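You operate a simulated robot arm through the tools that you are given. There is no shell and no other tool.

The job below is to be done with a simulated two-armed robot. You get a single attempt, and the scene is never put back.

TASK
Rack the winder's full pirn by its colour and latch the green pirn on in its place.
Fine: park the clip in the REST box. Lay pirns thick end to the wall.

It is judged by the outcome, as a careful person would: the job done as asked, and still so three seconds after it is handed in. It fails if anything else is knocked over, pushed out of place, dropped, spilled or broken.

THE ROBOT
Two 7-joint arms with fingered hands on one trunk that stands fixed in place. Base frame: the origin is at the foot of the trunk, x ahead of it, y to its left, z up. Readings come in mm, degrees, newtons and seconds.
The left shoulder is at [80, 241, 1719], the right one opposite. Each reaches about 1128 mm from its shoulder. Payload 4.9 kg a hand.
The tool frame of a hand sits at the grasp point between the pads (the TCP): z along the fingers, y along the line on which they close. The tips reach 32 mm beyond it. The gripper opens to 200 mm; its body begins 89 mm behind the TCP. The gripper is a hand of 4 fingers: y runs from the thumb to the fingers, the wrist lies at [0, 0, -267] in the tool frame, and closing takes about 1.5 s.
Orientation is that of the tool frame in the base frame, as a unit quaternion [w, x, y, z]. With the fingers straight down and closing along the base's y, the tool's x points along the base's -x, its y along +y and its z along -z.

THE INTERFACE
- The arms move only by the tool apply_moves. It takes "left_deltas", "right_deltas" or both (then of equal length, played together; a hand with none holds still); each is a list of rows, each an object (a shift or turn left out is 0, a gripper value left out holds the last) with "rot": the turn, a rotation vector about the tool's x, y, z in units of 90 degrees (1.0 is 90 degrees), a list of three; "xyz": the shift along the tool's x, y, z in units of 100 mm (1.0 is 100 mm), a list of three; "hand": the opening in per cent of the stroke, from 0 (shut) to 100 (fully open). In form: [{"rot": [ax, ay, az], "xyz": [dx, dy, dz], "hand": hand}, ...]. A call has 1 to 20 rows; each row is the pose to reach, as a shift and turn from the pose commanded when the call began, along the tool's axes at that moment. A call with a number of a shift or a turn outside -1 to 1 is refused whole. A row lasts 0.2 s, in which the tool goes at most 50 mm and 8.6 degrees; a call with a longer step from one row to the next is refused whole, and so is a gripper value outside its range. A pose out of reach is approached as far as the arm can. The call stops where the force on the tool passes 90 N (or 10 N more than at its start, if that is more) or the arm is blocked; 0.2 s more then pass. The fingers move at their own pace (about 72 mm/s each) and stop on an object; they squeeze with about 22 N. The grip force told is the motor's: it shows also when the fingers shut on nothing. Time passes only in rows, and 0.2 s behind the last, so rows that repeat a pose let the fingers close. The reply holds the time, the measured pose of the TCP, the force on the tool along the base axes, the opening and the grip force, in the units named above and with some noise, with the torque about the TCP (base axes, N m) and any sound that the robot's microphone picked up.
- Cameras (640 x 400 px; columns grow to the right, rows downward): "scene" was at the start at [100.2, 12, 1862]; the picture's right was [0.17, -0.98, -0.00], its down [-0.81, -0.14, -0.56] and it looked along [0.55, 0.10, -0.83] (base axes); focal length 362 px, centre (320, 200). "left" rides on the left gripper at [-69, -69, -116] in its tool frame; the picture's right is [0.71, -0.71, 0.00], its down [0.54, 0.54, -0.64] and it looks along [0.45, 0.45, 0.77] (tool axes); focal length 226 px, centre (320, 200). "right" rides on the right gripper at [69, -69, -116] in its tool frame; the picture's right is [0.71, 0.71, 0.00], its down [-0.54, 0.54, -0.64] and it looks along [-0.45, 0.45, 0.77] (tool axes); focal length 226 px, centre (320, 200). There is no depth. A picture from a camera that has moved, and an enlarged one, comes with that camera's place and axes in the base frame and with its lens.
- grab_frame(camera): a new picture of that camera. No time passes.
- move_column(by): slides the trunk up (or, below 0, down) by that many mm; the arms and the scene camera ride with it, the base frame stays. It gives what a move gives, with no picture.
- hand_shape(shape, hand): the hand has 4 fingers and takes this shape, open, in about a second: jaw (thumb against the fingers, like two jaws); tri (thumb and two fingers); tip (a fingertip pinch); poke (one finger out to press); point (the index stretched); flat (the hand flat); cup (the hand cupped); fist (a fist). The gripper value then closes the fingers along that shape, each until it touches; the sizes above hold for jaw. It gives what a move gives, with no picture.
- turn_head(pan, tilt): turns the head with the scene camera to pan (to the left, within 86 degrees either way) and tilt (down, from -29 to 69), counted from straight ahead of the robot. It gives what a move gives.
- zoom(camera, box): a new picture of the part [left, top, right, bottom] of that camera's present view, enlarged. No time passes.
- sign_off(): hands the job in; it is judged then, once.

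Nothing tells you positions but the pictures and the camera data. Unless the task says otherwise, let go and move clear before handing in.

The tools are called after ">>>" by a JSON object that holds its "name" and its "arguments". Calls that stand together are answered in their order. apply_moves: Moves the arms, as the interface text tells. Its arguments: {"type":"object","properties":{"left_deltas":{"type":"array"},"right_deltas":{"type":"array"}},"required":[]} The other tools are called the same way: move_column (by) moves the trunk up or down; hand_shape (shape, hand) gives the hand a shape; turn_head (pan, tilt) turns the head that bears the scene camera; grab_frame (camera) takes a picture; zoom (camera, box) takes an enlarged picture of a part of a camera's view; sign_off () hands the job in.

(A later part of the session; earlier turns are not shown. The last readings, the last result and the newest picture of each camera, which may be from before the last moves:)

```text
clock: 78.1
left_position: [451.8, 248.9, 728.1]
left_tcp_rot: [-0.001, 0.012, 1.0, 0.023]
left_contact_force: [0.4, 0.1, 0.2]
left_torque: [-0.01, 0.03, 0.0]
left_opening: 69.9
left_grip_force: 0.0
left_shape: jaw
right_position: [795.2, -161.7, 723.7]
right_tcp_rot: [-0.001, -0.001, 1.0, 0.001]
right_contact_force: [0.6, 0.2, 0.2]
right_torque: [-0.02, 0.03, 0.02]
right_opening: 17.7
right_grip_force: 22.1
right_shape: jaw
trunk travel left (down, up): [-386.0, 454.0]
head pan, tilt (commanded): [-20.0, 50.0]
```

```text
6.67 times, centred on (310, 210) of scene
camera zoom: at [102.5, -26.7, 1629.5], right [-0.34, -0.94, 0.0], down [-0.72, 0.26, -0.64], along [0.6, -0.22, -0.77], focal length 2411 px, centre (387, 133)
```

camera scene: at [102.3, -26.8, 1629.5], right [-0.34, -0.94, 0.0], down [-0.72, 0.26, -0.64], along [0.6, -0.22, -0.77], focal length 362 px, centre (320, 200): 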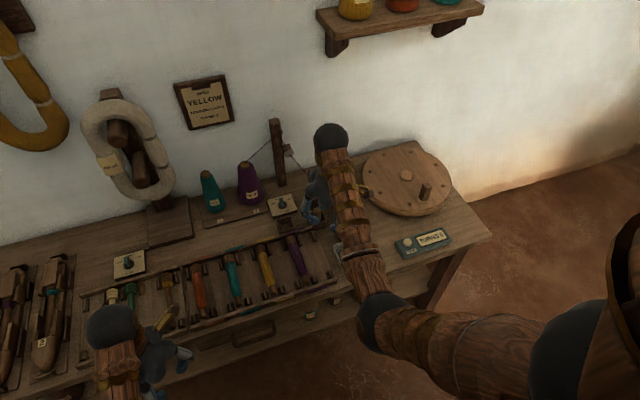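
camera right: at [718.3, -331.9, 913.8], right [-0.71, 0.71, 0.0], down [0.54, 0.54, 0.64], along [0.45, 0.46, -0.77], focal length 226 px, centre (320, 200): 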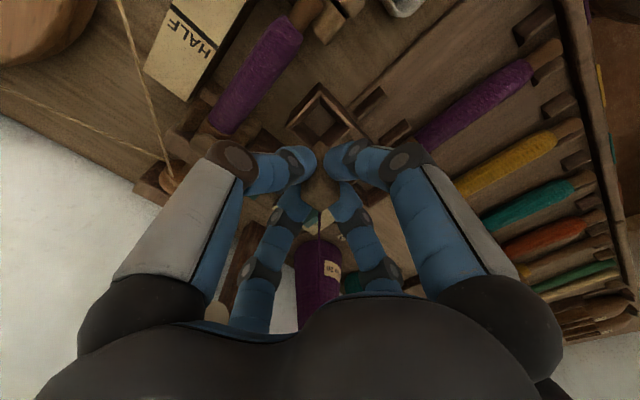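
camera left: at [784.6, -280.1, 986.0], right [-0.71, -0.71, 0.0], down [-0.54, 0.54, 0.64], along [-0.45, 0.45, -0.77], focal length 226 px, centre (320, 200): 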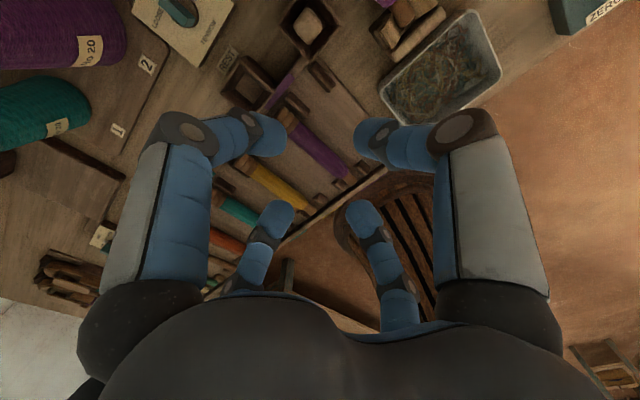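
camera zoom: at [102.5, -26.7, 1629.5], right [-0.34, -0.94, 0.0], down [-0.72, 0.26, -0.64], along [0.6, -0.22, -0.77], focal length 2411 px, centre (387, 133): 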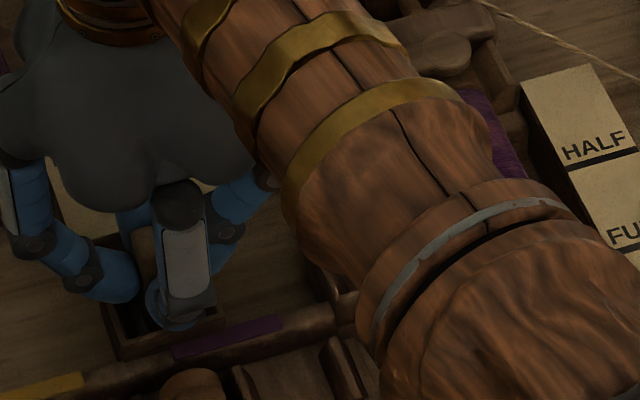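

It's in, no contact forces. Releasing gently and lifting away.

>>> {"name": "apply_moves", "arguments": {"right_deltas": [{"hand": 12, "xyz": [0, 0, 0.008]}, {"hand": 17, "xyz": [0, 0, 0.008]}, {"hand": 17, "xyz": [0, 0, 0.008]}, {"hand": 17, "xyz": [0, 0, -0.1]}, {"hand": 17, "xyz": [0, 0, -0.3]}, {"hand": 17, "xyz": [0, 0, -0.6]}, {"hand": 17, "xyz": [0, 0, -0.8]}]}}

>>> {"name": "zoom", "arguments": {"camera": "right", "box": [220, 60, 420, 240]}}

>>> {"name": "zoom", "arguments": {"camera": "scene", "box": [230, 130, 350, 240]}}

```text
clock: 79.7
left_position: [452.7, 249.7, 729.4]
left_tcp_rot: [0.0, 0.012, 1.0, 0.023]
left_contact_force: [-0.8, 0.0, -0.3]
left_torque: [0.01, 0.02, 0.05]
left_opening: 70.1
left_grip_force: 0.1
left_shape: jaw
right_position: [794.6, -163.1, 803.9]
right_tcp_rot: [-0.001, 0.0, 1.0, 0.001]
right_contact_force: [0.2, -0.7, 0.1]
right_torque: [0.02, 0.01, 0.04]
right_opening: 33.9
right_grip_force: 0.1
right_shape: jaw
trunk travel left (down, up): [-386.0, 454.0]
head pan, tilt (commanded): [-20.0, 50.0]
```

```text
2.22 times, centred on (320, 150) of right
camera zoom: at [726.2, -230.6, 919.9], right [-0.71, 0.71, 0.0], down [0.54, 0.54, 0.64], along [0.45, 0.46, -0.77], focal length 502 px, centre (320, 311)
```

zoom: 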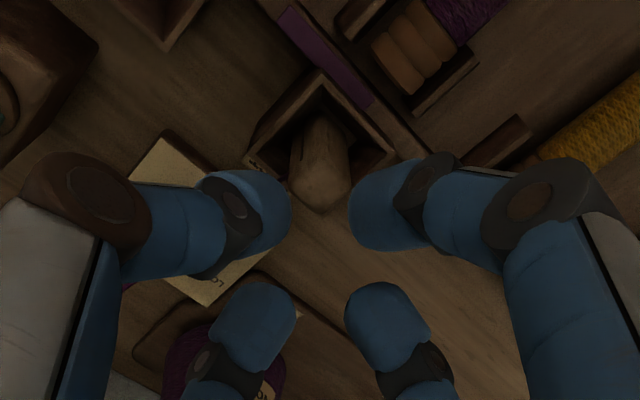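

```text
3.64 times, centred on (290, 185) of scene
camera zoom: at [102.2, -26.7, 1629.5], right [-0.34, -0.94, 0.0], down [-0.72, 0.26, -0.64], along [0.6, -0.22, -0.77], focal length 1315 px, centre (429, 254)
```

zoom: 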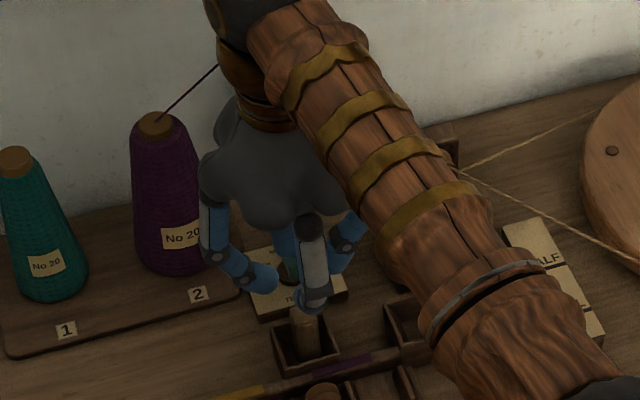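

The clip now stands in the REST box. Next I'll back the right hand off toward the winder and look closely at the latch.

>>> {"name": "apply_moves", "arguments": {"right_deltas": [{"hand": 40, "xyz": [0.2, -0.4, 0]}, {"hand": 70, "xyz": [0.4, -0.8, 0]}, {"hand": 100, "xyz": [0.55, -1.0, 0]}, {"hand": 100, "xyz": [0.55, -1.0, 0]}]}}

>>> {"name": "apply_moves", "arguments": {"right_deltas": [{"hand": 100, "xyz": [0.0, -0.3, 0]}, {"hand": 100, "xyz": [0.0, -0.6, 0]}, {"hand": 100, "xyz": [0, -0.8, 0]}, {"hand": 100, "xyz": [0, -0.8, 0]}]}}

>>> {"name": "grab_frame", "arguments": {"camera": "right"}}

>>> {"name": "grab_frame", "arguments": {"camera": "scene"}}

```text
clock: 80.7
left_position: [452.8, 249.8, 728.5]
left_tcp_rot: [-0.001, 0.011, 1.0, 0.023]
left_contact_force: [0.0, 0.6, 1.0]
left_torque: [0.02, -0.02, 0.03]
left_opening: 69.8
left_grip_force: 0.0
left_shape: jaw
right_position: [741.2, -261.0, 803.1]
right_tcp_rot: [-0.001, 0.0, 1.0, 0.001]
right_contact_force: [0.2, 0.1, -0.6]
right_torque: [-0.02, 0.0, -0.05]
right_opening: 169.9
right_grip_force: 0.0
right_shape: jaw
trunk travel left (down, up): [-386.0, 454.0]
head pan, tilt (commanded): [-20.0, 50.0]
```

```text
clock: 81.7
left_position: [452.4, 250.6, 729.4]
left_tcp_rot: [-0.001, 0.011, 1.0, 0.024]
left_contact_force: [0.1, -0.5, 0.9]
left_torque: [0.01, -0.01, 0.01]
left_opening: 70.1
left_grip_force: 0.1
left_shape: jaw
right_position: [740.2, -341.0, 804.7]
right_tcp_rot: [-0.001, 0.0, 1.0, 0.001]
right_contact_force: [-0.7, -0.2, -0.6]
right_torque: [0.02, 0.0, 0.03]
right_opening: 199.8
right_grip_force: 0.0
right_shape: jaw
trunk travel left (down, up): [-386.0, 454.0]
head pan, tilt (commanded): [-20.0, 50.0]
```

```text
taken
camera right: at [671.8, -410.4, 919.7], right [-0.71, 0.71, 0.0], down [0.54, 0.54, 0.64], along [0.45, 0.46, -0.77], focal length 226 px, centre (320, 200)
```

right: 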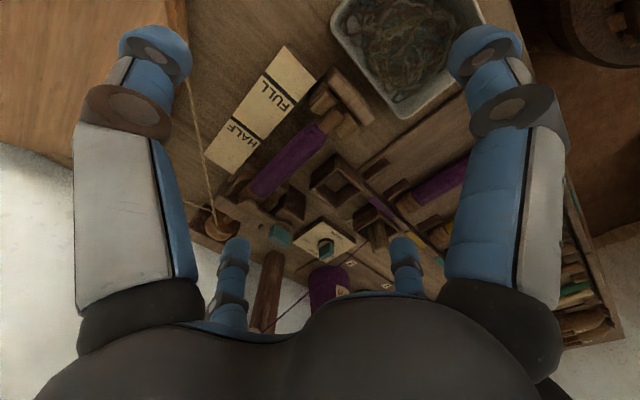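

```text
taken
camera scene: at [102.5, -26.6, 1629.5], right [-0.34, -0.94, 0.0], down [-0.72, 0.26, -0.64], along [0.6, -0.22, -0.77], focal length 362 px, centre (320, 200)
```

scene: 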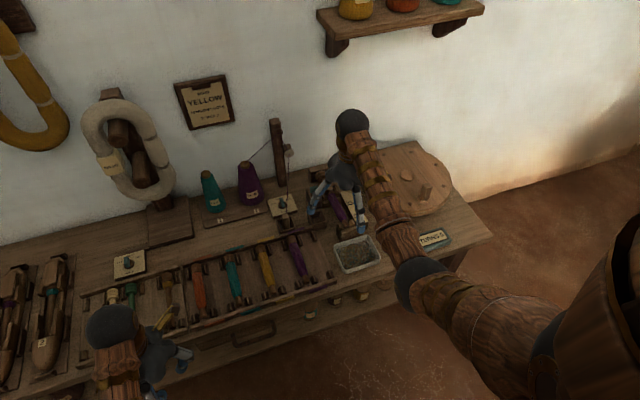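

>>> {"name": "zoom", "arguments": {"camera": "right", "box": [200, 60, 390, 250]}}

>>> {"name": "zoom", "arguments": {"camera": "right", "box": [190, 160, 310, 255]}}

>>> {"name": "zoom", "arguments": {"camera": "right", "box": [270, 60, 390, 160]}}

>>> {"name": "zoom", "arguments": {"camera": "scene", "box": [260, 130, 360, 230]}}

```text
2.11 times, centred on (295, 155) of right
camera zoom: at [671.8, -410.4, 919.7], right [-0.71, 0.71, 0.0], down [0.54, 0.54, 0.64], along [0.45, 0.46, -0.77], focal length 476 px, centre (373, 295)
```

zoom: 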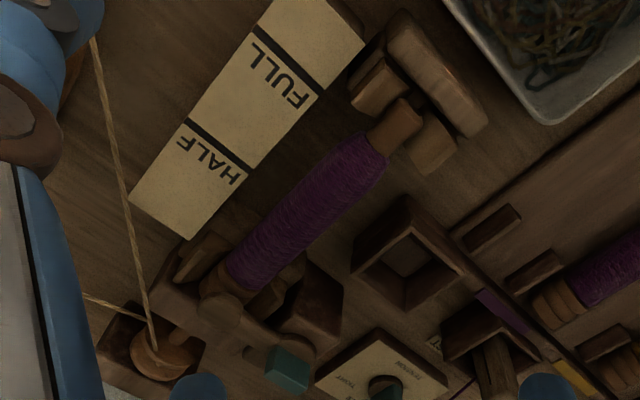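

```text
4.21 times, centred on (250, 208) of right
camera zoom: at [671.8, -410.4, 919.7], right [-0.71, 0.71, 0.0], down [0.54, 0.54, 0.64], along [0.45, 0.46, -0.77], focal length 952 px, centre (615, 168)
```

zoom: 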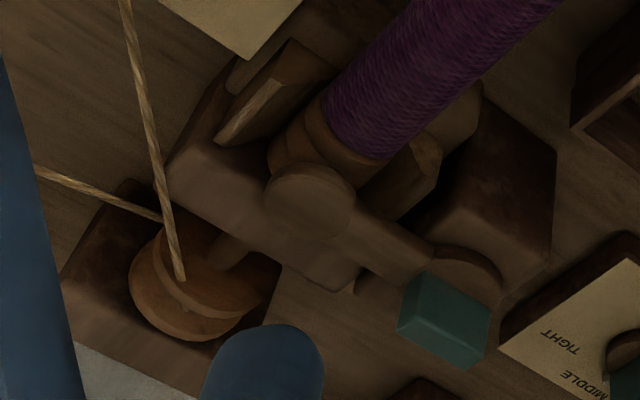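

```text
4.00 times, centred on (330, 110) of right
camera zoom: at [671.8, -410.4, 919.7], right [-0.71, 0.71, 0.0], down [0.54, 0.54, 0.64], along [0.45, 0.46, -0.77], focal length 904 px, centre (280, 560)
```

zoom: 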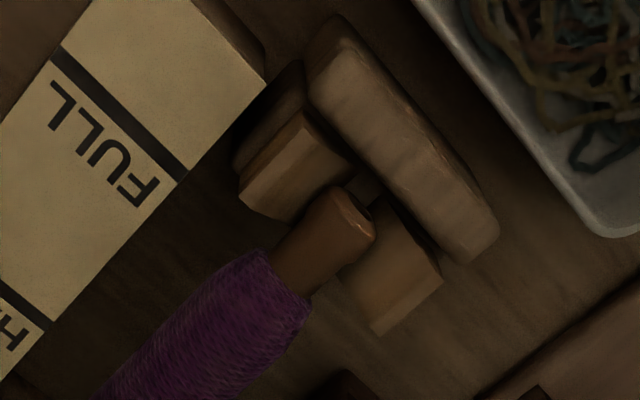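

```text
4.00 times, centred on (310, 180) of scene
camera zoom: at [102.5, -26.6, 1629.5], right [-0.34, -0.94, 0.0], down [-0.72, 0.26, -0.64], along [0.6, -0.22, -0.77], focal length 1447 px, centre (360, 280)
```

zoom: 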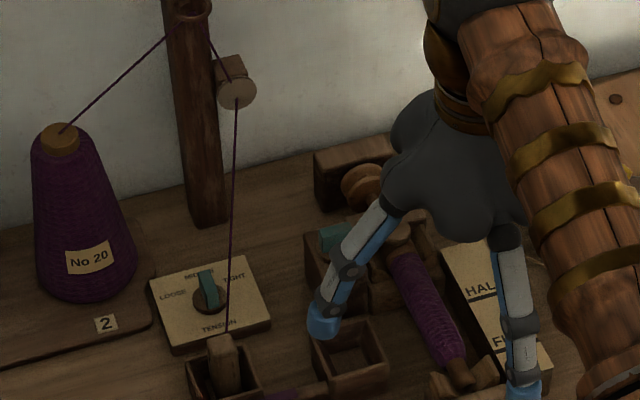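

The clip holds the thread clear of the winder now. The latch is a teal handle on a disc with an arm over the pirn's butt. I'll zoom in on it from both cameras.

>>> {"name": "zoom", "arguments": {"camera": "right", "box": [230, 195, 300, 245]}}

>>> {"name": "turn_head", "arguments": {"pan": -15, "tilt": 45}}

>>> {"name": "grab_frame", "arguments": {"camera": "scene"}}

```text
8.00 times, centred on (265, 220) of right
camera zoom: at [671.8, -410.4, 919.7], right [-0.71, 0.71, 0.0], down [0.54, 0.54, 0.64], along [0.45, 0.46, -0.77], focal length 1808 px, centre (760, 40)
```

zoom: 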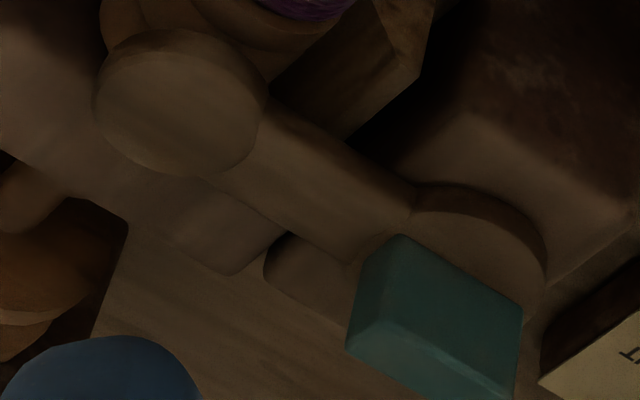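

```text
clock: 82.3
left_position: [452.4, 250.1, 728.0]
left_tcp_rot: [-0.001, 0.011, 1.0, 0.023]
left_contact_force: [-0.4, -0.7, -1.1]
left_torque: [0.03, 0.01, 0.0]
left_opening: 69.6
left_grip_force: 0.1
left_shape: jaw
right_position: [738.7, -342.0, 802.9]
right_tcp_rot: [-0.001, -0.001, 1.0, 0.0]
right_contact_force: [0.2, 1.6, 0.8]
right_torque: [-0.02, -0.03, -0.02]
right_opening: 199.7
right_grip_force: 0.1
right_shape: jaw
trunk travel left (down, up): [-386.0, 454.0]
head pan, tilt (commanded): [-15.0, 45.0]
```

```text
taken
camera scene: at [108.6, -21.5, 1636.4], right [-0.26, -0.97, 0.0], down [-0.68, 0.18, -0.71], along [0.68, -0.18, -0.71], focal length 362 px, centre (320, 200)
```

scene: 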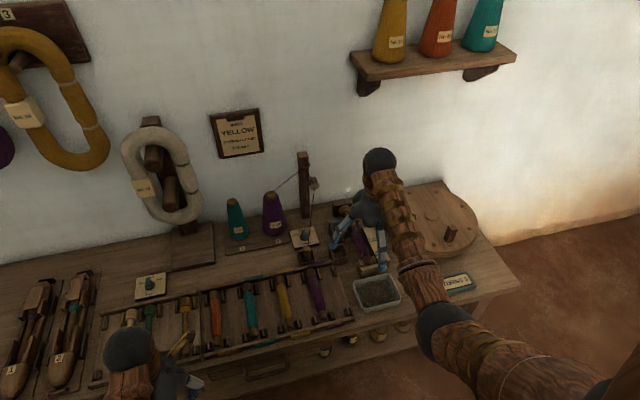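

>>> {"name": "zoom", "arguments": {"camera": "right", "box": [240, 215, 310, 265]}}

```text
8.00 times, centred on (275, 240) of right
camera zoom: at [671.7, -410.4, 919.6], right [-0.71, 0.71, 0.0], down [0.54, 0.54, 0.64], along [0.45, 0.46, -0.77], focal length 1808 px, centre (680, -120)
```

zoom: 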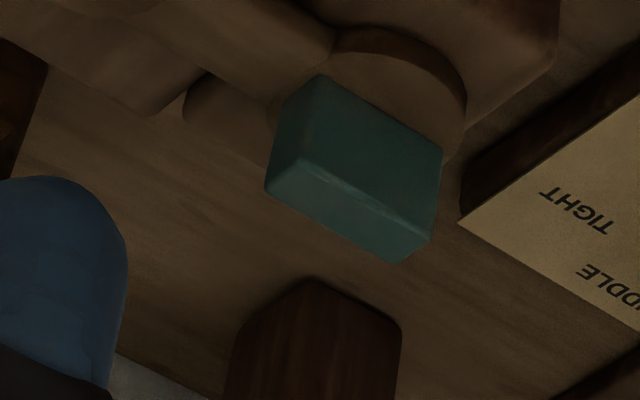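

The teal handle's centre (pivot) is at about (871, -284.5), its bar running east–west parallel to the arm. I'll need a lower trunk for that reach, so I'll first raise both hands, then lower.

>>> {"name": "apply_moves", "arguments": {"right_deltas": [{"xyz": [-0.2, 0.14, -0.25]}, {"xyz": [-0.4, 0.28, -0.5]}, {"xyz": [-0.61, 0.42, -0.77]}], "left_deltas": [{"xyz": [0.1, 0, -0.15]}, {"xyz": [0.2, 0, -0.3]}, {"xyz": [0.3, 0, -0.45]}]}}

>>> {"name": "move_column", "arguments": {"by": -110}}

>>> {"name": "hand_shape", "arguments": {"hand": "right", "shape": "tip"}}

```text
clock: 83.2
left_position: [423.1, 248.5, 771.6]
left_tcp_rot: [0.0, 0.011, 1.0, 0.023]
left_contact_force: [0.2, -0.8, -0.1]
left_torque: [0.0, 0.02, 0.0]
left_opening: 69.9
left_grip_force: 0.0
left_shape: jaw
right_position: [802.7, -299.6, 882.6]
right_tcp_rot: [-0.001, 0.0, 1.0, 0.0]
right_contact_force: [0.1, 0.0, -0.3]
right_torque: [0.0, -0.03, 0.04]
right_opening: 199.5
right_grip_force: 0.0
right_shape: jaw
trunk travel left (down, up): [-386.0, 454.0]
head pan, tilt (commanded): [-15.0, 45.0]
```

```text
clock: 84.6
left_position: [422.7, 247.1, 664.6]
left_tcp_rot: [0.0, 0.012, 1.0, 0.023]
left_contact_force: [0.1, 0.1, 0.4]
left_torque: [0.01, 0.02, -0.01]
left_opening: 70.1
left_grip_force: 0.0
left_shape: jaw
right_position: [803.4, -300.5, 772.0]
right_tcp_rot: [0.0, 0.0, 1.0, 0.001]
right_contact_force: [0.1, 0.3, 0.2]
right_torque: [-0.01, 0.01, 0.0]
right_opening: 199.7
right_grip_force: 0.1
right_shape: jaw
trunk travel left (down, up): [-276.0, 564.0]
head pan, tilt (commanded): [-15.0, 45.0]
```

```text
clock: 85.5
left_position: [423.6, 248.0, 663.4]
left_tcp_rot: [0.0, 0.011, 1.0, 0.024]
left_contact_force: [0.3, 0.4, 0.5]
left_torque: [-0.04, 0.01, 0.0]
left_opening: 69.8
left_grip_force: 0.1
left_shape: jaw
right_position: [802.5, -299.8, 771.0]
right_tcp_rot: [-0.001, 0.0, 1.0, 0.0]
right_contact_force: [0.0, 0.7, -0.3]
right_torque: [-0.01, 0.02, 0.01]
right_opening: 200.0
right_grip_force: 0.1
right_shape: tip
trunk travel left (down, up): [-276.0, 564.0]
head pan, tilt (commanded): [-15.0, 45.0]
```

>>> {"name": "apply_moves", "arguments": {"right_deltas": [{"hand": 22, "xyz": [0, 0, -0.2]}, {"hand": 22, "xyz": [0, 0, -0.4]}, {"hand": 22, "xyz": [-0.2, 0.05, -0.4]}, {"hand": 22, "xyz": [-0.4, 0.1, -0.4]}, {"hand": 22, "xyz": [-0.68, 0.155, -0.4]}, {"hand": 22, "xyz": [-0.68, 0.155, -0.4]}]}}

>>> {"name": "apply_moves", "arguments": {"right_deltas": [{"rot": [0, 0, 0.09]}, {"rot": [0, 0, 0.18]}, {"rot": [0, 0, 0.27]}, {"rot": [0, 0, 0.36]}, {"rot": [0, 0, 0.45]}, {"rot": [0, 0, 0.54]}, {"rot": [0, 0, 0.63]}, {"rot": [0, 0, 0.72]}, {"rot": [0, 0, 0.81]}, {"rot": [0, 0, 0.9]}, {"rot": [0, 0, 0.96]}, {"rot": [0, 0, 1.0]}]}}

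>>> {"name": "grab_frame", "arguments": {"camera": "right"}}

>>> {"name": "grab_frame", "arguments": {"camera": "scene"}}

```text
clock: 86.9
left_position: [422.6, 247.3, 663.0]
left_tcp_rot: [0.0, 0.012, 1.0, 0.024]
left_contact_force: [-0.3, -0.3, 0.1]
left_torque: [0.02, -0.01, -0.01]
left_opening: 70.0
left_grip_force: 0.0
left_shape: jaw
right_position: [869.3, -285.0, 813.2]
right_tcp_rot: [0.0, 0.0, 1.0, 0.001]
right_contact_force: [0.2, -0.2, -0.5]
right_torque: [-0.01, -0.05, 0.03]
right_opening: 44.3
right_grip_force: 0.1
right_shape: tip
trunk travel left (down, up): [-276.0, 564.0]
head pan, tilt (commanded): [-15.0, 45.0]
```

```text
clock: 89.5
left_position: [423.8, 248.4, 663.5]
left_tcp_rot: [0.0, 0.011, 1.0, 0.024]
left_contact_force: [-0.4, 0.4, 0.1]
left_torque: [0.02, -0.01, -0.02]
left_opening: 69.9
left_grip_force: 0.0
left_shape: jaw
right_position: [869.5, -285.0, 811.5]
right_tcp_rot: [-0.001, 0.707, 0.707, -0.001]
right_contact_force: [-0.4, -0.9, -0.1]
right_torque: [0.03, 0.01, -0.03]
right_opening: 44.4
right_grip_force: 0.0
right_shape: tip
trunk travel left (down, up): [-276.0, 564.0]
head pan, tilt (commanded): [-15.0, 45.0]
```

```text
taken
camera right: at [801.9, -215.2, 928.1], right [0.71, 0.71, 0.0], down [0.54, -0.54, 0.64], along [0.45, -0.45, -0.77], focal length 226 px, centre (320, 200)
```

right: 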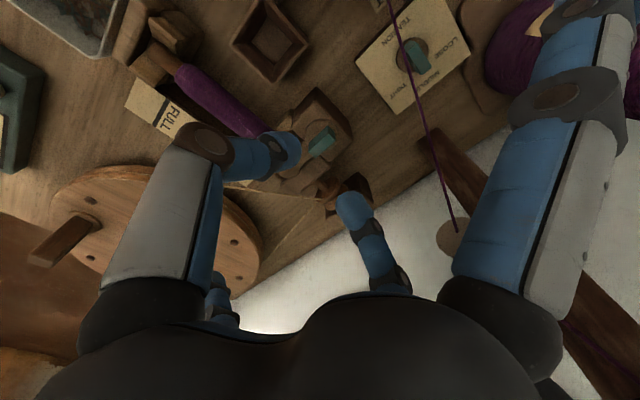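

```text
taken
camera scene: at [108.6, -21.4, 1526.4], right [-0.26, -0.97, 0.0], down [-0.68, 0.18, -0.71], along [0.68, -0.18, -0.71], focal length 362 px, centre (320, 200)
```

scene: 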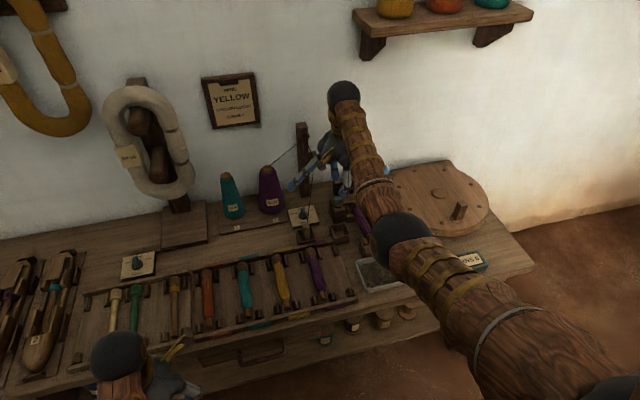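

Now the latch is squarely between the fingers in view. Zooming.

>>> {"name": "zoom", "arguments": {"camera": "right", "box": [260, 90, 390, 210]}}

>>> {"name": "zoom", "arguments": {"camera": "scene", "box": [270, 130, 400, 260]}}

```text
3.33 times, centred on (325, 150) of right
camera zoom: at [801.9, -215.2, 928.1], right [0.71, 0.71, 0.0], down [0.54, -0.54, 0.64], along [0.45, -0.45, -0.77], focal length 754 px, centre (303, 367)
```

zoom: 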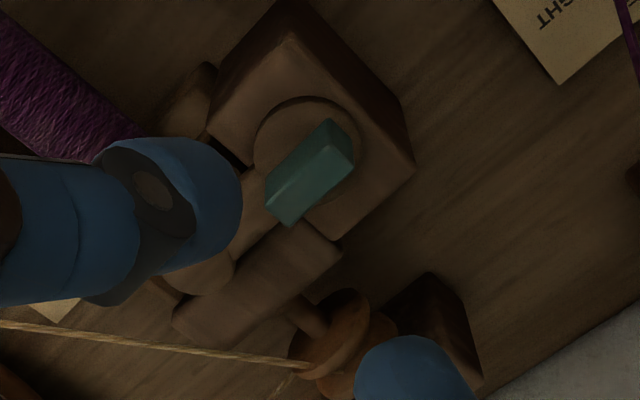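

```text
3.08 times, centred on (335, 195) of scene
camera zoom: at [108.6, -21.4, 1526.4], right [-0.26, -0.97, 0.0], down [-0.68, 0.18, -0.71], along [0.68, -0.18, -0.71], focal length 1113 px, centre (274, 215)
```

zoom: 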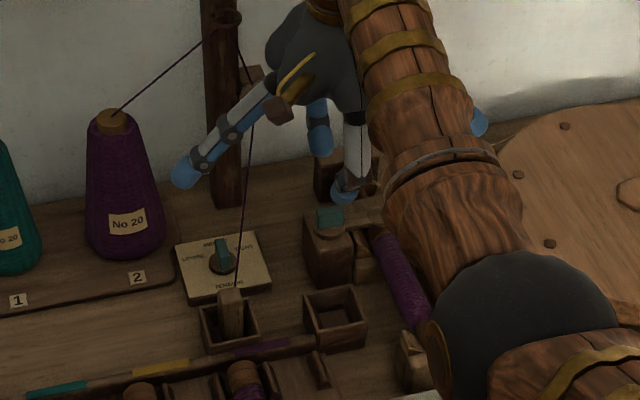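

I can see the pivot disc and bar clearly. To keep splayed fingers away from the thread I'll switch back to the compact jaw, from a bit higher, then narrow it.

>>> {"name": "apply_moves", "arguments": {"right_deltas": [{"xyz": [0.01, 0.02, -0.2]}, {"xyz": [0.01, 0.02, -0.45]}]}}

>>> {"name": "hand_shape", "arguments": {"hand": "right", "shape": "jaw"}}

>>> {"name": "apply_moves", "arguments": {"right_deltas": [{"hand": 24}, {"hand": 24}, {"hand": 24}, {"hand": 24}, {"hand": 24}, {"hand": 24}, {"hand": 24, "xyz": [0, 0, 0.3]}, {"hand": 24, "xyz": [0, 0, 0.6]}, {"hand": 24, "xyz": [0, 0, 0.85]}]}}

>>> {"name": "zoom", "arguments": {"camera": "right", "box": [240, 90, 400, 220]}}

```text
clock: 90.1
left_position: [422.6, 247.1, 663.8]
left_tcp_rot: [-0.001, 0.012, 1.0, 0.024]
left_contact_force: [0.1, 0.2, -0.2]
left_torque: [0.02, 0.0, -0.01]
left_opening: 70.2
left_grip_force: 0.1
left_shape: jaw
right_position: [871.7, -283.9, 857.2]
right_tcp_rot: [-0.001, 0.707, 0.707, 0.0]
right_contact_force: [-0.4, -0.2, -0.3]
right_torque: [-0.04, -0.01, -0.02]
right_opening: 44.0
right_grip_force: 0.0
right_shape: tip
trunk travel left (down, up): [-276.0, 564.0]
head pan, tilt (commanded): [-15.0, 45.0]
```

```text
clock: 91.0
left_position: [422.1, 246.8, 663.4]
left_tcp_rot: [0.0, 0.012, 1.0, 0.024]
left_contact_force: [0.0, 0.0, 0.2]
left_torque: [0.0, 0.0, -0.01]
left_opening: 69.7
left_grip_force: 0.0
left_shape: jaw
right_position: [873.0, -285.6, 855.8]
right_tcp_rot: [-0.001, 0.707, 0.707, -0.001]
right_contact_force: [-0.4, -0.4, 0.0]
right_torque: [-0.01, -0.04, 0.01]
right_opening: 200.0
right_grip_force: 0.0
right_shape: jaw
trunk travel left (down, up): [-276.0, 564.0]
head pan, tilt (commanded): [-15.0, 45.0]
```

```text
clock: 93.0
left_position: [423.8, 247.9, 663.3]
left_tcp_rot: [0.0, 0.011, 1.0, 0.024]
left_contact_force: [-0.4, -0.9, 0.2]
left_torque: [0.02, 0.02, 0.0]
left_opening: 70.0
left_grip_force: 0.1
left_shape: jaw
right_position: [873.3, -284.5, 771.5]
right_tcp_rot: [0.0, 0.707, 0.707, 0.0]
right_contact_force: [1.0, -0.3, 0.1]
right_torque: [-0.01, -0.01, -0.03]
right_opening: 48.2
right_grip_force: 0.2
right_shape: jaw
trunk travel left (down, up): [-276.0, 564.0]
head pan, tilt (commanded): [-15.0, 45.0]
```

```text
3.08 times, centred on (320, 155) of right
camera zoom: at [804.9, -214.8, 887.7], right [0.71, 0.71, 0.0], down [0.54, -0.54, 0.64], along [0.45, -0.45, -0.77], focal length 696 px, centre (320, 338)
```

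zoom: 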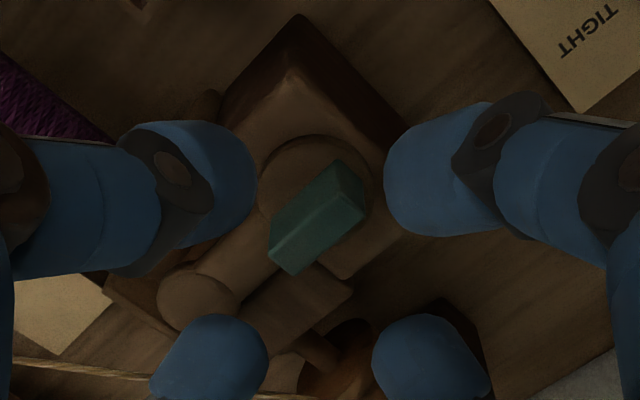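

>>> {"name": "apply_moves", "arguments": {"right_deltas": [{"hand": 24, "xyz": [0.015, -0.012, 0.1]}, {"hand": 24, "xyz": [0.015, -0.012, 0.2]}, {"hand": 24, "xyz": [0.015, -0.012, 0.28]}, {"hand": 24, "xyz": [0.015, -0.012, 0.32]}]}}

>>> {"name": "zoom", "arguments": {"camera": "right", "box": [240, 110, 400, 240]}}

>>> {"name": "zoom", "arguments": {"camera": "scene", "box": [290, 150, 390, 250]}}

```text
clock: 94.0
left_position: [423.1, 246.6, 663.9]
left_tcp_rot: [0.0, 0.012, 1.0, 0.024]
left_contact_force: [0.8, 0.2, 0.1]
left_torque: [-0.01, -0.01, -0.02]
left_opening: 69.7
left_grip_force: 0.0
left_shape: jaw
right_position: [871.1, -282.4, 741.2]
right_tcp_rot: [0.0, 0.707, 0.707, 0.001]
right_contact_force: [0.5, -1.8, 6.7]
right_torque: [-0.29, 0.0, 0.02]
right_opening: 48.7
right_grip_force: 0.1
right_shape: jaw
trunk travel left (down, up): [-276.0, 564.0]
head pan, tilt (commanded): [-15.0, 45.0]
```

```text
3.08 times, centred on (320, 175) of right
camera zoom: at [802.6, -213.4, 857.5], right [0.71, 0.71, 0.0], down [0.54, -0.54, 0.64], along [0.46, -0.45, -0.77], focal length 696 px, centre (320, 277)
```

zoom: 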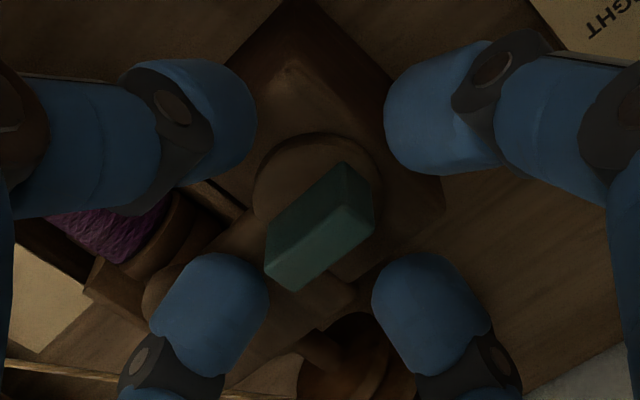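

```text
4.00 times, centred on (340, 200) of scene
camera zoom: at [107.4, -21.4, 1526.7], right [-0.26, -0.97, 0.0], down [-0.68, 0.18, -0.71], along [0.68, -0.18, -0.71], focal length 1447 px, centre (240, 200)
```

zoom: 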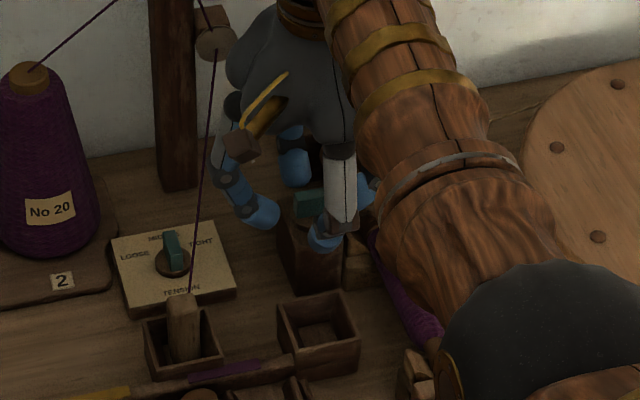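

The east finger just touched the latch arm (top ≈709). I'll lift, turn the hand 45° so four fingers straddle the bar's corners instead, and lower again.

>>> {"name": "apply_moves", "arguments": {"right_deltas": [{"hand": 34, "xyz": [0, 0, -0.15]}, {"hand": 34, "xyz": [0, 0, -0.3]}, {"hand": 34, "rot": [0, 0, 0.09], "xyz": [0, 0, -0.3]}, {"hand": 34, "rot": [0, 0, 0.18], "xyz": [0, 0, -0.3]}, {"hand": 34, "rot": [0, 0, 0.27], "xyz": [0, 0, -0.3]}, {"hand": 34, "rot": [0, 0, 0.36], "xyz": [0, 0, -0.3]}, {"hand": 34, "rot": [0, 0, 0.45], "xyz": [0, 0, -0.3]}, {"hand": 34, "rot": [0, 0, 0.5], "xyz": [0, 0, -0.3]}]}}

>>> {"name": "zoom", "arguments": {"camera": "right", "box": [230, 80, 410, 230]}}

>>> {"name": "grab_frame", "arguments": {"camera": "right"}}

```text
clock: 95.8
left_position: [422.8, 247.0, 662.8]
left_tcp_rot: [0.0, 0.012, 1.0, 0.023]
left_contact_force: [1.3, -0.2, 0.7]
left_torque: [-0.01, 0.0, -0.02]
left_opening: 69.7
left_grip_force: 0.1
left_shape: jaw
right_position: [871.3, -281.7, 770.4]
right_tcp_rot: [-0.001, 0.925, 0.381, 0.0]
right_contact_force: [0.4, 0.1, -0.3]
right_torque: [-0.01, -0.02, -0.04]
right_opening: 67.8
right_grip_force: 0.0
right_shape: jaw
trunk travel left (down, up): [-276.0, 564.0]
head pan, tilt (commanded): [-15.0, 45.0]
```

```text
2.67 times, centred on (320, 155) of right
camera zoom: at [872.1, -184.3, 885.6], right [1.0, 0.0, 0.0], down [0.0, -0.77, 0.64], along [0.0, -0.64, -0.77], focal length 603 px, centre (320, 320)
```

zoom: 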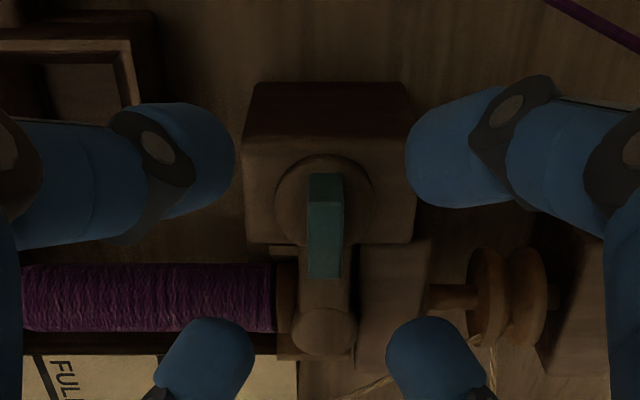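

```text
taken
camera right: at [872.1, -184.3, 885.6], right [1.0, 0.0, 0.0], down [0.0, -0.77, 0.64], along [0.0, -0.64, -0.77], focal length 226 px, centre (320, 200)
```

right: 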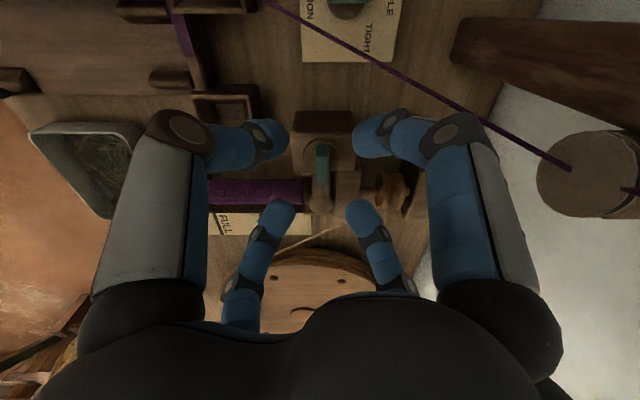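

From this side I can see the arm's round end sitting between pirn butt and headstock. I'll zoom in to judge which way it can swing.

>>> {"name": "zoom", "arguments": {"camera": "right", "box": [280, 110, 380, 225]}}

>>> {"name": "zoom", "arguments": {"camera": "right", "box": [295, 160, 365, 220]}}

```text
3.48 times, centred on (330, 168) of right
camera zoom: at [872.1, -184.3, 885.6], right [1.0, 0.0, 0.0], down [0.0, -0.77, 0.64], along [0.0, -0.64, -0.77], focal length 786 px, centre (285, 313)
```

zoom: 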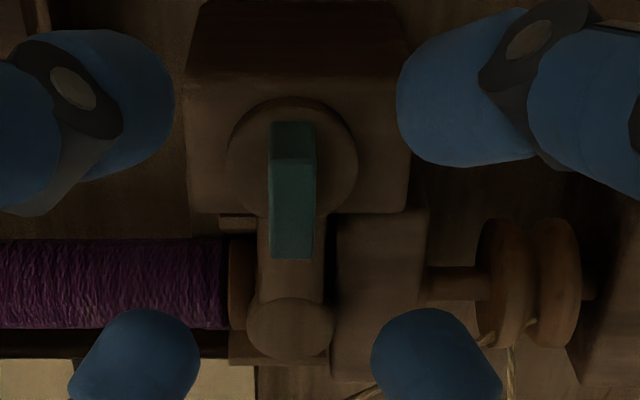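

```text
6.67 times, centred on (330, 190) of right
camera zoom: at [872.1, -184.3, 885.6], right [1.0, 0.0, 0.0], down [0.0, -0.77, 0.64], along [0.0, -0.64, -0.77], focal length 1507 px, centre (253, 267)
```

zoom: 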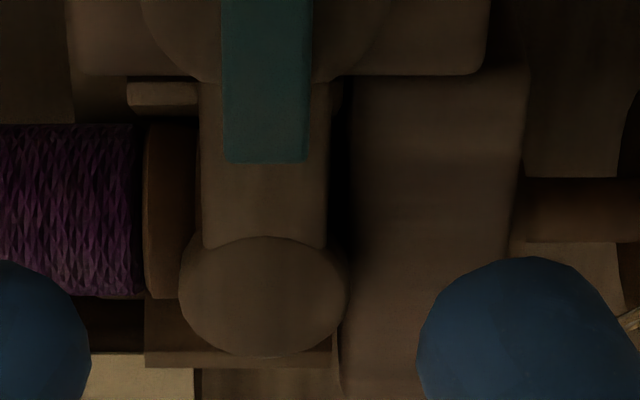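

The headstock blocks the arm on the wall side, so it should swing toward the robot, over the pirn. I'll use the "poke" shape at this wrist angle to push the handle's west end. First raise and change shape.

>>> {"name": "apply_moves", "arguments": {"right_deltas": [{"xyz": [0, 0, -0.3]}, {"xyz": [0, 0, -0.6]}]}}

>>> {"name": "hand_shape", "arguments": {"hand": "right", "shape": "poke"}}

>>> {"name": "grab_frame", "arguments": {"camera": "right"}}

>>> {"name": "zoom", "arguments": {"camera": "right", "box": [220, 90, 420, 250]}}

```text
clock: 96.4
left_position: [423.1, 247.2, 664.3]
left_tcp_rot: [-0.001, 0.011, 1.0, 0.024]
left_contact_force: [-1.3, -0.7, 0.3]
left_torque: [-0.02, 0.02, -0.03]
left_opening: 70.0
left_grip_force: 0.1
left_shape: jaw
right_position: [871.8, -281.2, 828.5]
right_tcp_rot: [0.0, 0.924, 0.383, 0.0]
right_contact_force: [0.4, -0.5, 0.0]
right_torque: [0.04, 0.0, 0.0]
right_opening: 67.4
right_grip_force: 0.0
right_shape: jaw
trunk travel left (down, up): [-276.0, 564.0]
head pan, tilt (commanded): [-15.0, 45.0]
```

```text
clock: 97.3
left_position: [422.9, 246.8, 664.5]
left_tcp_rot: [-0.002, 0.011, 1.0, 0.023]
left_contact_force: [-0.1, 0.1, 0.0]
left_torque: [0.01, 0.01, 0.0]
left_opening: 70.1
left_grip_force: 0.0
left_shape: jaw
right_position: [872.4, -282.8, 828.4]
right_tcp_rot: [-0.001, 0.924, 0.383, 0.0]
right_contact_force: [-0.1, 0.3, -0.2]
right_torque: [0.01, 0.01, 0.01]
right_opening: 0.0
right_grip_force: 0.1
right_shape: poke
trunk travel left (down, up): [-276.0, 564.0]
head pan, tilt (commanded): [-15.0, 45.0]
```

```text
taken
camera right: at [872.0, -184.3, 945.5], right [1.0, 0.0, 0.0], down [0.0, -0.77, 0.64], along [0.0, -0.64, -0.77], focal length 226 px, centre (320, 200)
```

right: 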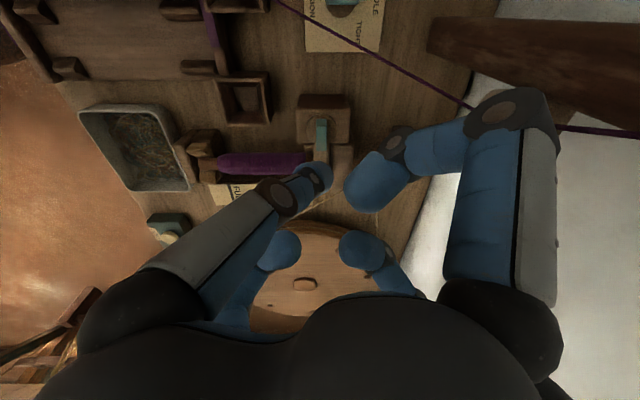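

```text
2.50 times, centred on (320, 170) of right
camera zoom: at [872.0, -184.3, 945.5], right [1.0, 0.0, 0.0], down [0.0, -0.77, 0.64], along [0.0, -0.64, -0.77], focal length 565 px, centre (320, 275)
```

zoom: 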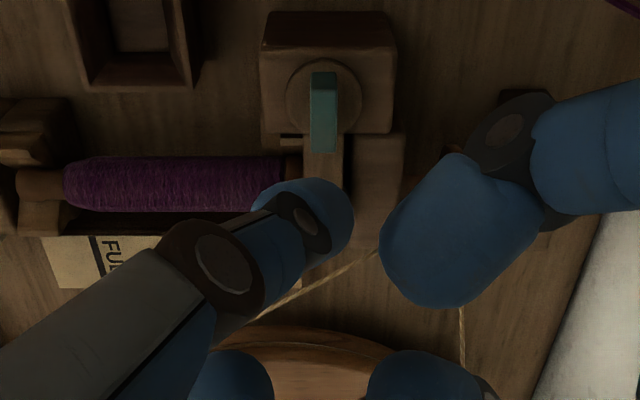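

>>> {"name": "apply_moves", "arguments": {"right_deltas": [{"xyz": [-0.095, -0.173, 0.1]}, {"xyz": [-0.095, -0.173, 0.4]}, {"xyz": [-0.095, -0.173, 0.68]}, {"xyz": [-0.095, -0.173, 0.8]}, {"xyz": [-0.095, -0.173, 0.87]}]}}

>>> {"name": "zoom", "arguments": {"camera": "right", "box": [240, 100, 400, 230]}}

>>> {"name": "zoom", "arguments": {"camera": "scene", "box": [290, 150, 390, 250]}}

```text
clock: 98.5
left_position: [424.1, 247.3, 663.7]
left_tcp_rot: [-0.001, 0.011, 1.0, 0.023]
left_contact_force: [0.9, 0.4, -0.1]
left_torque: [0.02, -0.01, 0.01]
left_opening: 70.2
left_grip_force: 0.1
left_shape: jaw
right_position: [852.9, -275.9, 742.0]
right_tcp_rot: [-0.001, 0.924, 0.383, 0.0]
right_contact_force: [0.0, 0.6, 0.5]
right_torque: [0.0, -0.02, 0.0]
right_opening: 0.0
right_grip_force: 0.0
right_shape: poke
trunk travel left (down, up): [-276.0, 564.0]
head pan, tilt (commanded): [-15.0, 45.0]
```

```text
3.08 times, centred on (320, 165) of right
camera zoom: at [853.1, -178.9, 858.2], right [1.0, 0.0, 0.0], down [0.0, -0.77, 0.64], along [0.0, -0.64, -0.77], focal length 696 px, centre (320, 308)
```

zoom: 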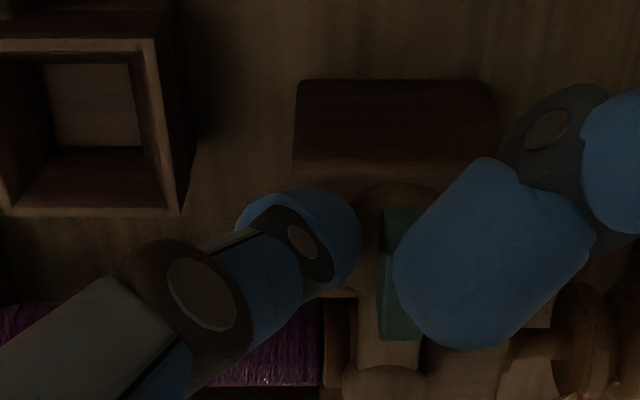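

```text
4.00 times, centred on (340, 200) of scene
camera zoom: at [108.9, -21.6, 1526.4], right [-0.26, -0.97, 0.0], down [-0.68, 0.18, -0.71], along [0.68, -0.18, -0.71], focal length 1447 px, centre (240, 200)
```

zoom: 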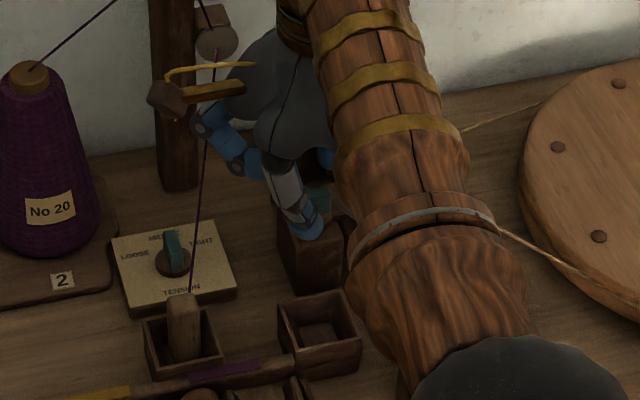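

The poke fingertip is beside the handle's south face. I'll push its west end gently northward (swinging the arm toward the robot) and watch the forces.

>>> {"name": "apply_moves", "arguments": {"right_deltas": [{"xyz": [0.035, 0.048, 0]}, {"xyz": [0.07, 0.05, 0]}, {"xyz": [0.1, 0.052, 0]}, {"xyz": [0.14, 0.058, 0]}]}}

>>> {"name": "zoom", "arguments": {"camera": "right", "box": [240, 100, 400, 230]}}

>>> {"name": "zoom", "arguments": {"camera": "scene", "box": [310, 170, 380, 240]}}

```text
clock: 99.5
left_position: [422.5, 245.4, 664.9]
left_tcp_rot: [-0.001, 0.01, 1.0, 0.024]
left_contact_force: [-0.4, -0.8, 0.8]
left_torque: [0.0, 0.03, -0.01]
left_opening: 70.0
left_grip_force: 0.2
left_shape: jaw
right_position: [861.9, -274.1, 742.3]
right_tcp_rot: [-0.001, 0.925, 0.381, -0.002]
right_contact_force: [-27.0, -18.2, 2.4]
right_torque: [-0.46, 0.59, -0.08]
right_opening: 0.2
right_grip_force: 0.1
right_shape: poke
trunk travel left (down, up): [-276.0, 564.0]
head pan, tilt (commanded): [-15.0, 45.0]
```

```text
3.08 times, centred on (320, 165) of right
camera zoom: at [863.4, -176.2, 858.5], right [1.0, 0.0, -0.01], down [0.0, -0.77, 0.64], along [-0.01, -0.64, -0.77], focal length 696 px, centre (320, 308)
```

zoom: 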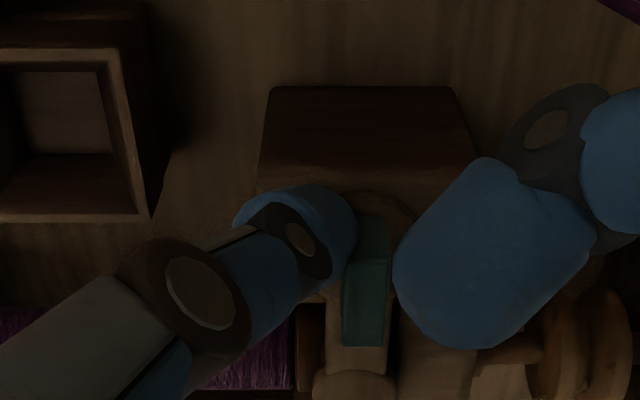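

```text
5.71 times, centred on (345, 205) of scene
camera zoom: at [104.6, -23.9, 1526.7], right [-0.26, -0.97, 0.0], down [-0.68, 0.19, -0.71], along [0.68, -0.18, -0.71], focal length 2067 px, centre (177, 171)
```

zoom: 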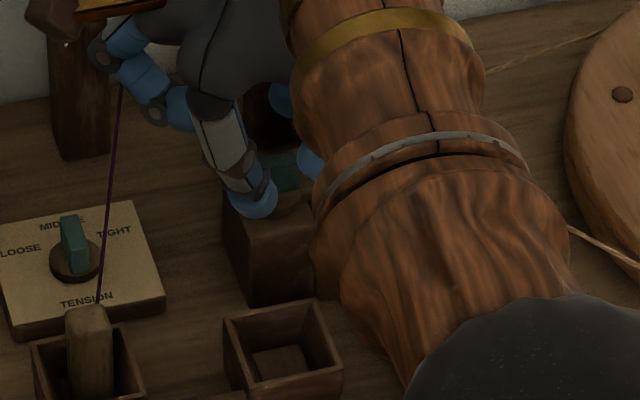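

It resists in that direction (~30 N, no rotation). I'll back off and try the other direction, pushing from the handle's north side with the finger leaning west.

>>> {"name": "apply_moves", "arguments": {"right_deltas": [{"xyz": [-0.1, -0.08, 0]}, {"xyz": [-0.1, -0.08, -0.3]}, {"xyz": [-0.1, -0.08, -0.6]}]}}

>>> {"name": "apply_moves", "arguments": {"right_deltas": [{"rot": [0, 0, 0.09]}, {"rot": [0, 0, 0.18]}, {"rot": [0, 0, 0.27]}, {"rot": [0, 0, 0.36]}, {"rot": [0, 0, 0.45]}, {"rot": [0, 0, 0.5]}]}}

>>> {"name": "grab_frame", "arguments": {"camera": "right"}}

>>> {"name": "zoom", "arguments": {"camera": "scene", "box": [310, 150, 390, 230]}}

```text
clock: 100.3
left_position: [423.3, 248.1, 663.9]
left_tcp_rot: [0.0, 0.012, 1.0, 0.023]
left_contact_force: [0.3, 1.1, 0.5]
left_torque: [-0.01, -0.01, 0.0]
left_opening: 69.9
left_grip_force: 0.0
left_shape: jaw
right_position: [852.9, -271.2, 802.0]
right_tcp_rot: [-0.001, 0.924, 0.383, -0.001]
right_contact_force: [0.0, 0.1, -0.9]
right_torque: [-0.05, 0.01, 0.0]
right_opening: 0.0
right_grip_force: 0.0
right_shape: poke
trunk travel left (down, up): [-276.0, 564.0]
head pan, tilt (commanded): [-15.0, 45.0]
```

```text
clock: 101.7
left_position: [423.0, 248.0, 663.0]
left_tcp_rot: [-0.001, 0.011, 1.0, 0.024]
left_contact_force: [0.4, -0.1, 0.3]
left_torque: [0.0, 0.01, 0.0]
left_opening: 69.7
left_grip_force: 0.1
left_shape: jaw
right_position: [853.6, -271.6, 803.0]
right_tcp_rot: [-0.001, 1.0, -0.001, -0.001]
right_contact_force: [0.1, 0.5, -0.2]
right_torque: [0.02, 0.02, 0.03]
right_opening: 0.0
right_grip_force: 0.2
right_shape: poke
trunk travel left (down, up): [-276.0, 564.0]
head pan, tilt (commanded): [-15.0, 45.0]
```

```text
taken
camera right: at [922.9, -203.2, 919.3], right [0.71, -0.71, 0.0], down [-0.54, -0.54, 0.64], along [-0.46, -0.45, -0.77], focal length 226 px, centre (320, 200)
```

right: 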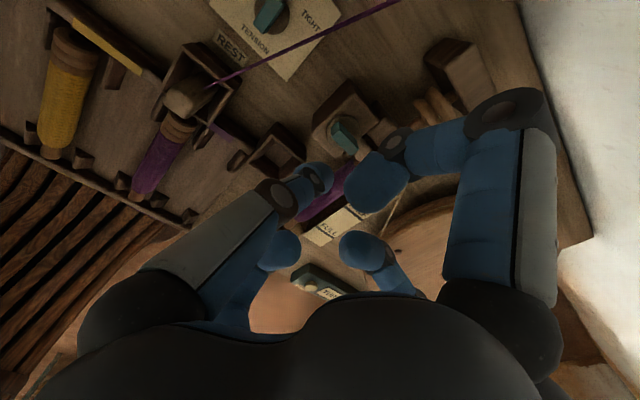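

```text
5.00 times, centred on (350, 190) of scene
camera zoom: at [108.6, -21.5, 1526.4], right [-0.26, -0.97, 0.0], down [-0.68, 0.18, -0.71], along [0.68, -0.18, -0.71], focal length 1808 px, centre (170, 250)
```

zoom: 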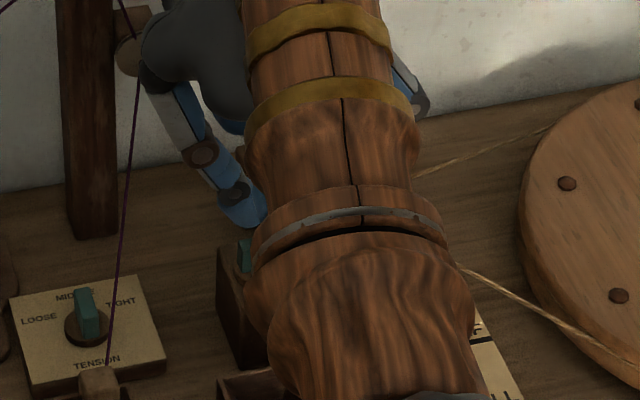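

>>> {"name": "zoom", "arguments": {"camera": "right", "box": [290, 70, 420, 180]}}

```text
3.64 times, centred on (355, 125) of right
camera zoom: at [922.9, -203.2, 919.3], right [0.71, -0.71, 0.0], down [-0.54, -0.54, 0.64], along [-0.46, -0.45, -0.77], focal length 822 px, centre (193, 473)
```

zoom: 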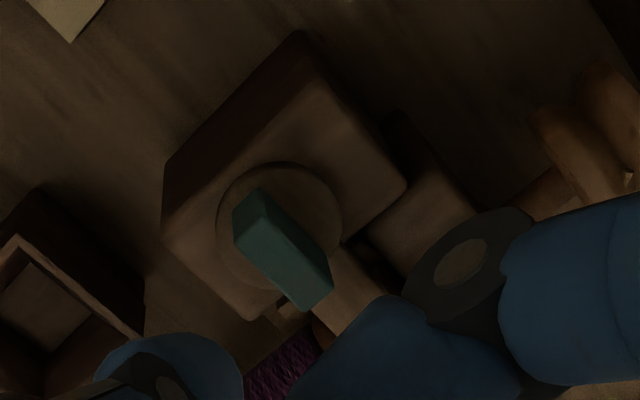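

>>> {"name": "apply_moves", "arguments": {"right_deltas": [{"xyz": [0, 0, -0.2]}, {"xyz": [0, 0, -0.4]}]}}

>>> {"name": "move_column", "arguments": {"by": -40}}

>>> {"name": "apply_moves", "arguments": {"right_deltas": [{"xyz": [0.2, 0.03, -0.2]}, {"xyz": [0.4, 0.06, -0.4]}]}}

>>> {"name": "move_column", "arguments": {"by": -40}}

```text
clock: 102.3
left_position: [422.7, 247.1, 663.6]
left_tcp_rot: [0.0, 0.011, 1.0, 0.023]
left_contact_force: [-0.2, -0.9, -0.6]
left_torque: [-0.01, -0.01, 0.02]
left_opening: 70.1
left_grip_force: 0.0
left_shape: jaw
right_position: [854.6, -272.3, 843.0]
right_tcp_rot: [-0.001, 1.0, 0.0, 0.0]
right_contact_force: [-0.7, -0.1, -0.9]
right_torque: [0.01, -0.02, 0.02]
right_opening: 0.3
right_grip_force: 0.0
right_shape: poke
trunk travel left (down, up): [-276.0, 564.0]
head pan, tilt (commanded): [-15.0, 45.0]
```

```text
clock: 103.1
left_position: [422.7, 247.2, 623.9]
left_tcp_rot: [-0.001, 0.012, 1.0, 0.024]
left_contact_force: [0.7, 0.4, -0.6]
left_torque: [0.02, 0.0, 0.01]
left_opening: 69.9
left_grip_force: 0.0
left_shape: jaw
right_position: [852.9, -271.8, 803.0]
right_tcp_rot: [0.0, 1.0, 0.0, -0.001]
right_contact_force: [0.3, 0.3, -0.1]
right_torque: [0.0, 0.0, -0.02]
right_opening: 0.0
right_grip_force: 0.0
right_shape: poke
trunk travel left (down, up): [-236.0, 604.0]
head pan, tilt (commanded): [-15.0, 45.0]
```

```text
clock: 103.7
left_position: [424.1, 248.1, 623.2]
left_tcp_rot: [-0.001, 0.011, 1.0, 0.024]
left_contact_force: [1.1, 0.3, -0.6]
left_torque: [0.01, -0.04, -0.01]
left_opening: 70.1
left_grip_force: 0.2
left_shape: jaw
right_position: [892.8, -277.7, 842.9]
right_tcp_rot: [0.0, 1.0, 0.001, -0.001]
right_contact_force: [0.6, -0.5, -0.6]
right_torque: [0.0, -0.03, -0.02]
right_opening: 0.0
right_grip_force: 0.0
right_shape: poke
trunk travel left (down, up): [-236.0, 604.0]
head pan, tilt (commanded): [-15.0, 45.0]
```

```text
clock: 104.5
left_position: [422.8, 248.0, 583.9]
left_tcp_rot: [0.0, 0.012, 1.0, 0.023]
left_contact_force: [0.2, -0.2, 0.3]
left_torque: [-0.01, -0.02, 0.01]
left_opening: 70.1
left_grip_force: 0.1
left_shape: jaw
right_position: [893.7, -277.2, 802.4]
right_tcp_rot: [0.0, 1.0, 0.0, 0.0]
right_contact_force: [-0.2, -0.7, -0.1]
right_torque: [0.03, -0.01, -0.05]
right_opening: 0.2
right_grip_force: 0.1
right_shape: poke
trunk travel left (down, up): [-196.0, 644.0]
head pan, tilt (commanded): [-15.0, 45.0]
```

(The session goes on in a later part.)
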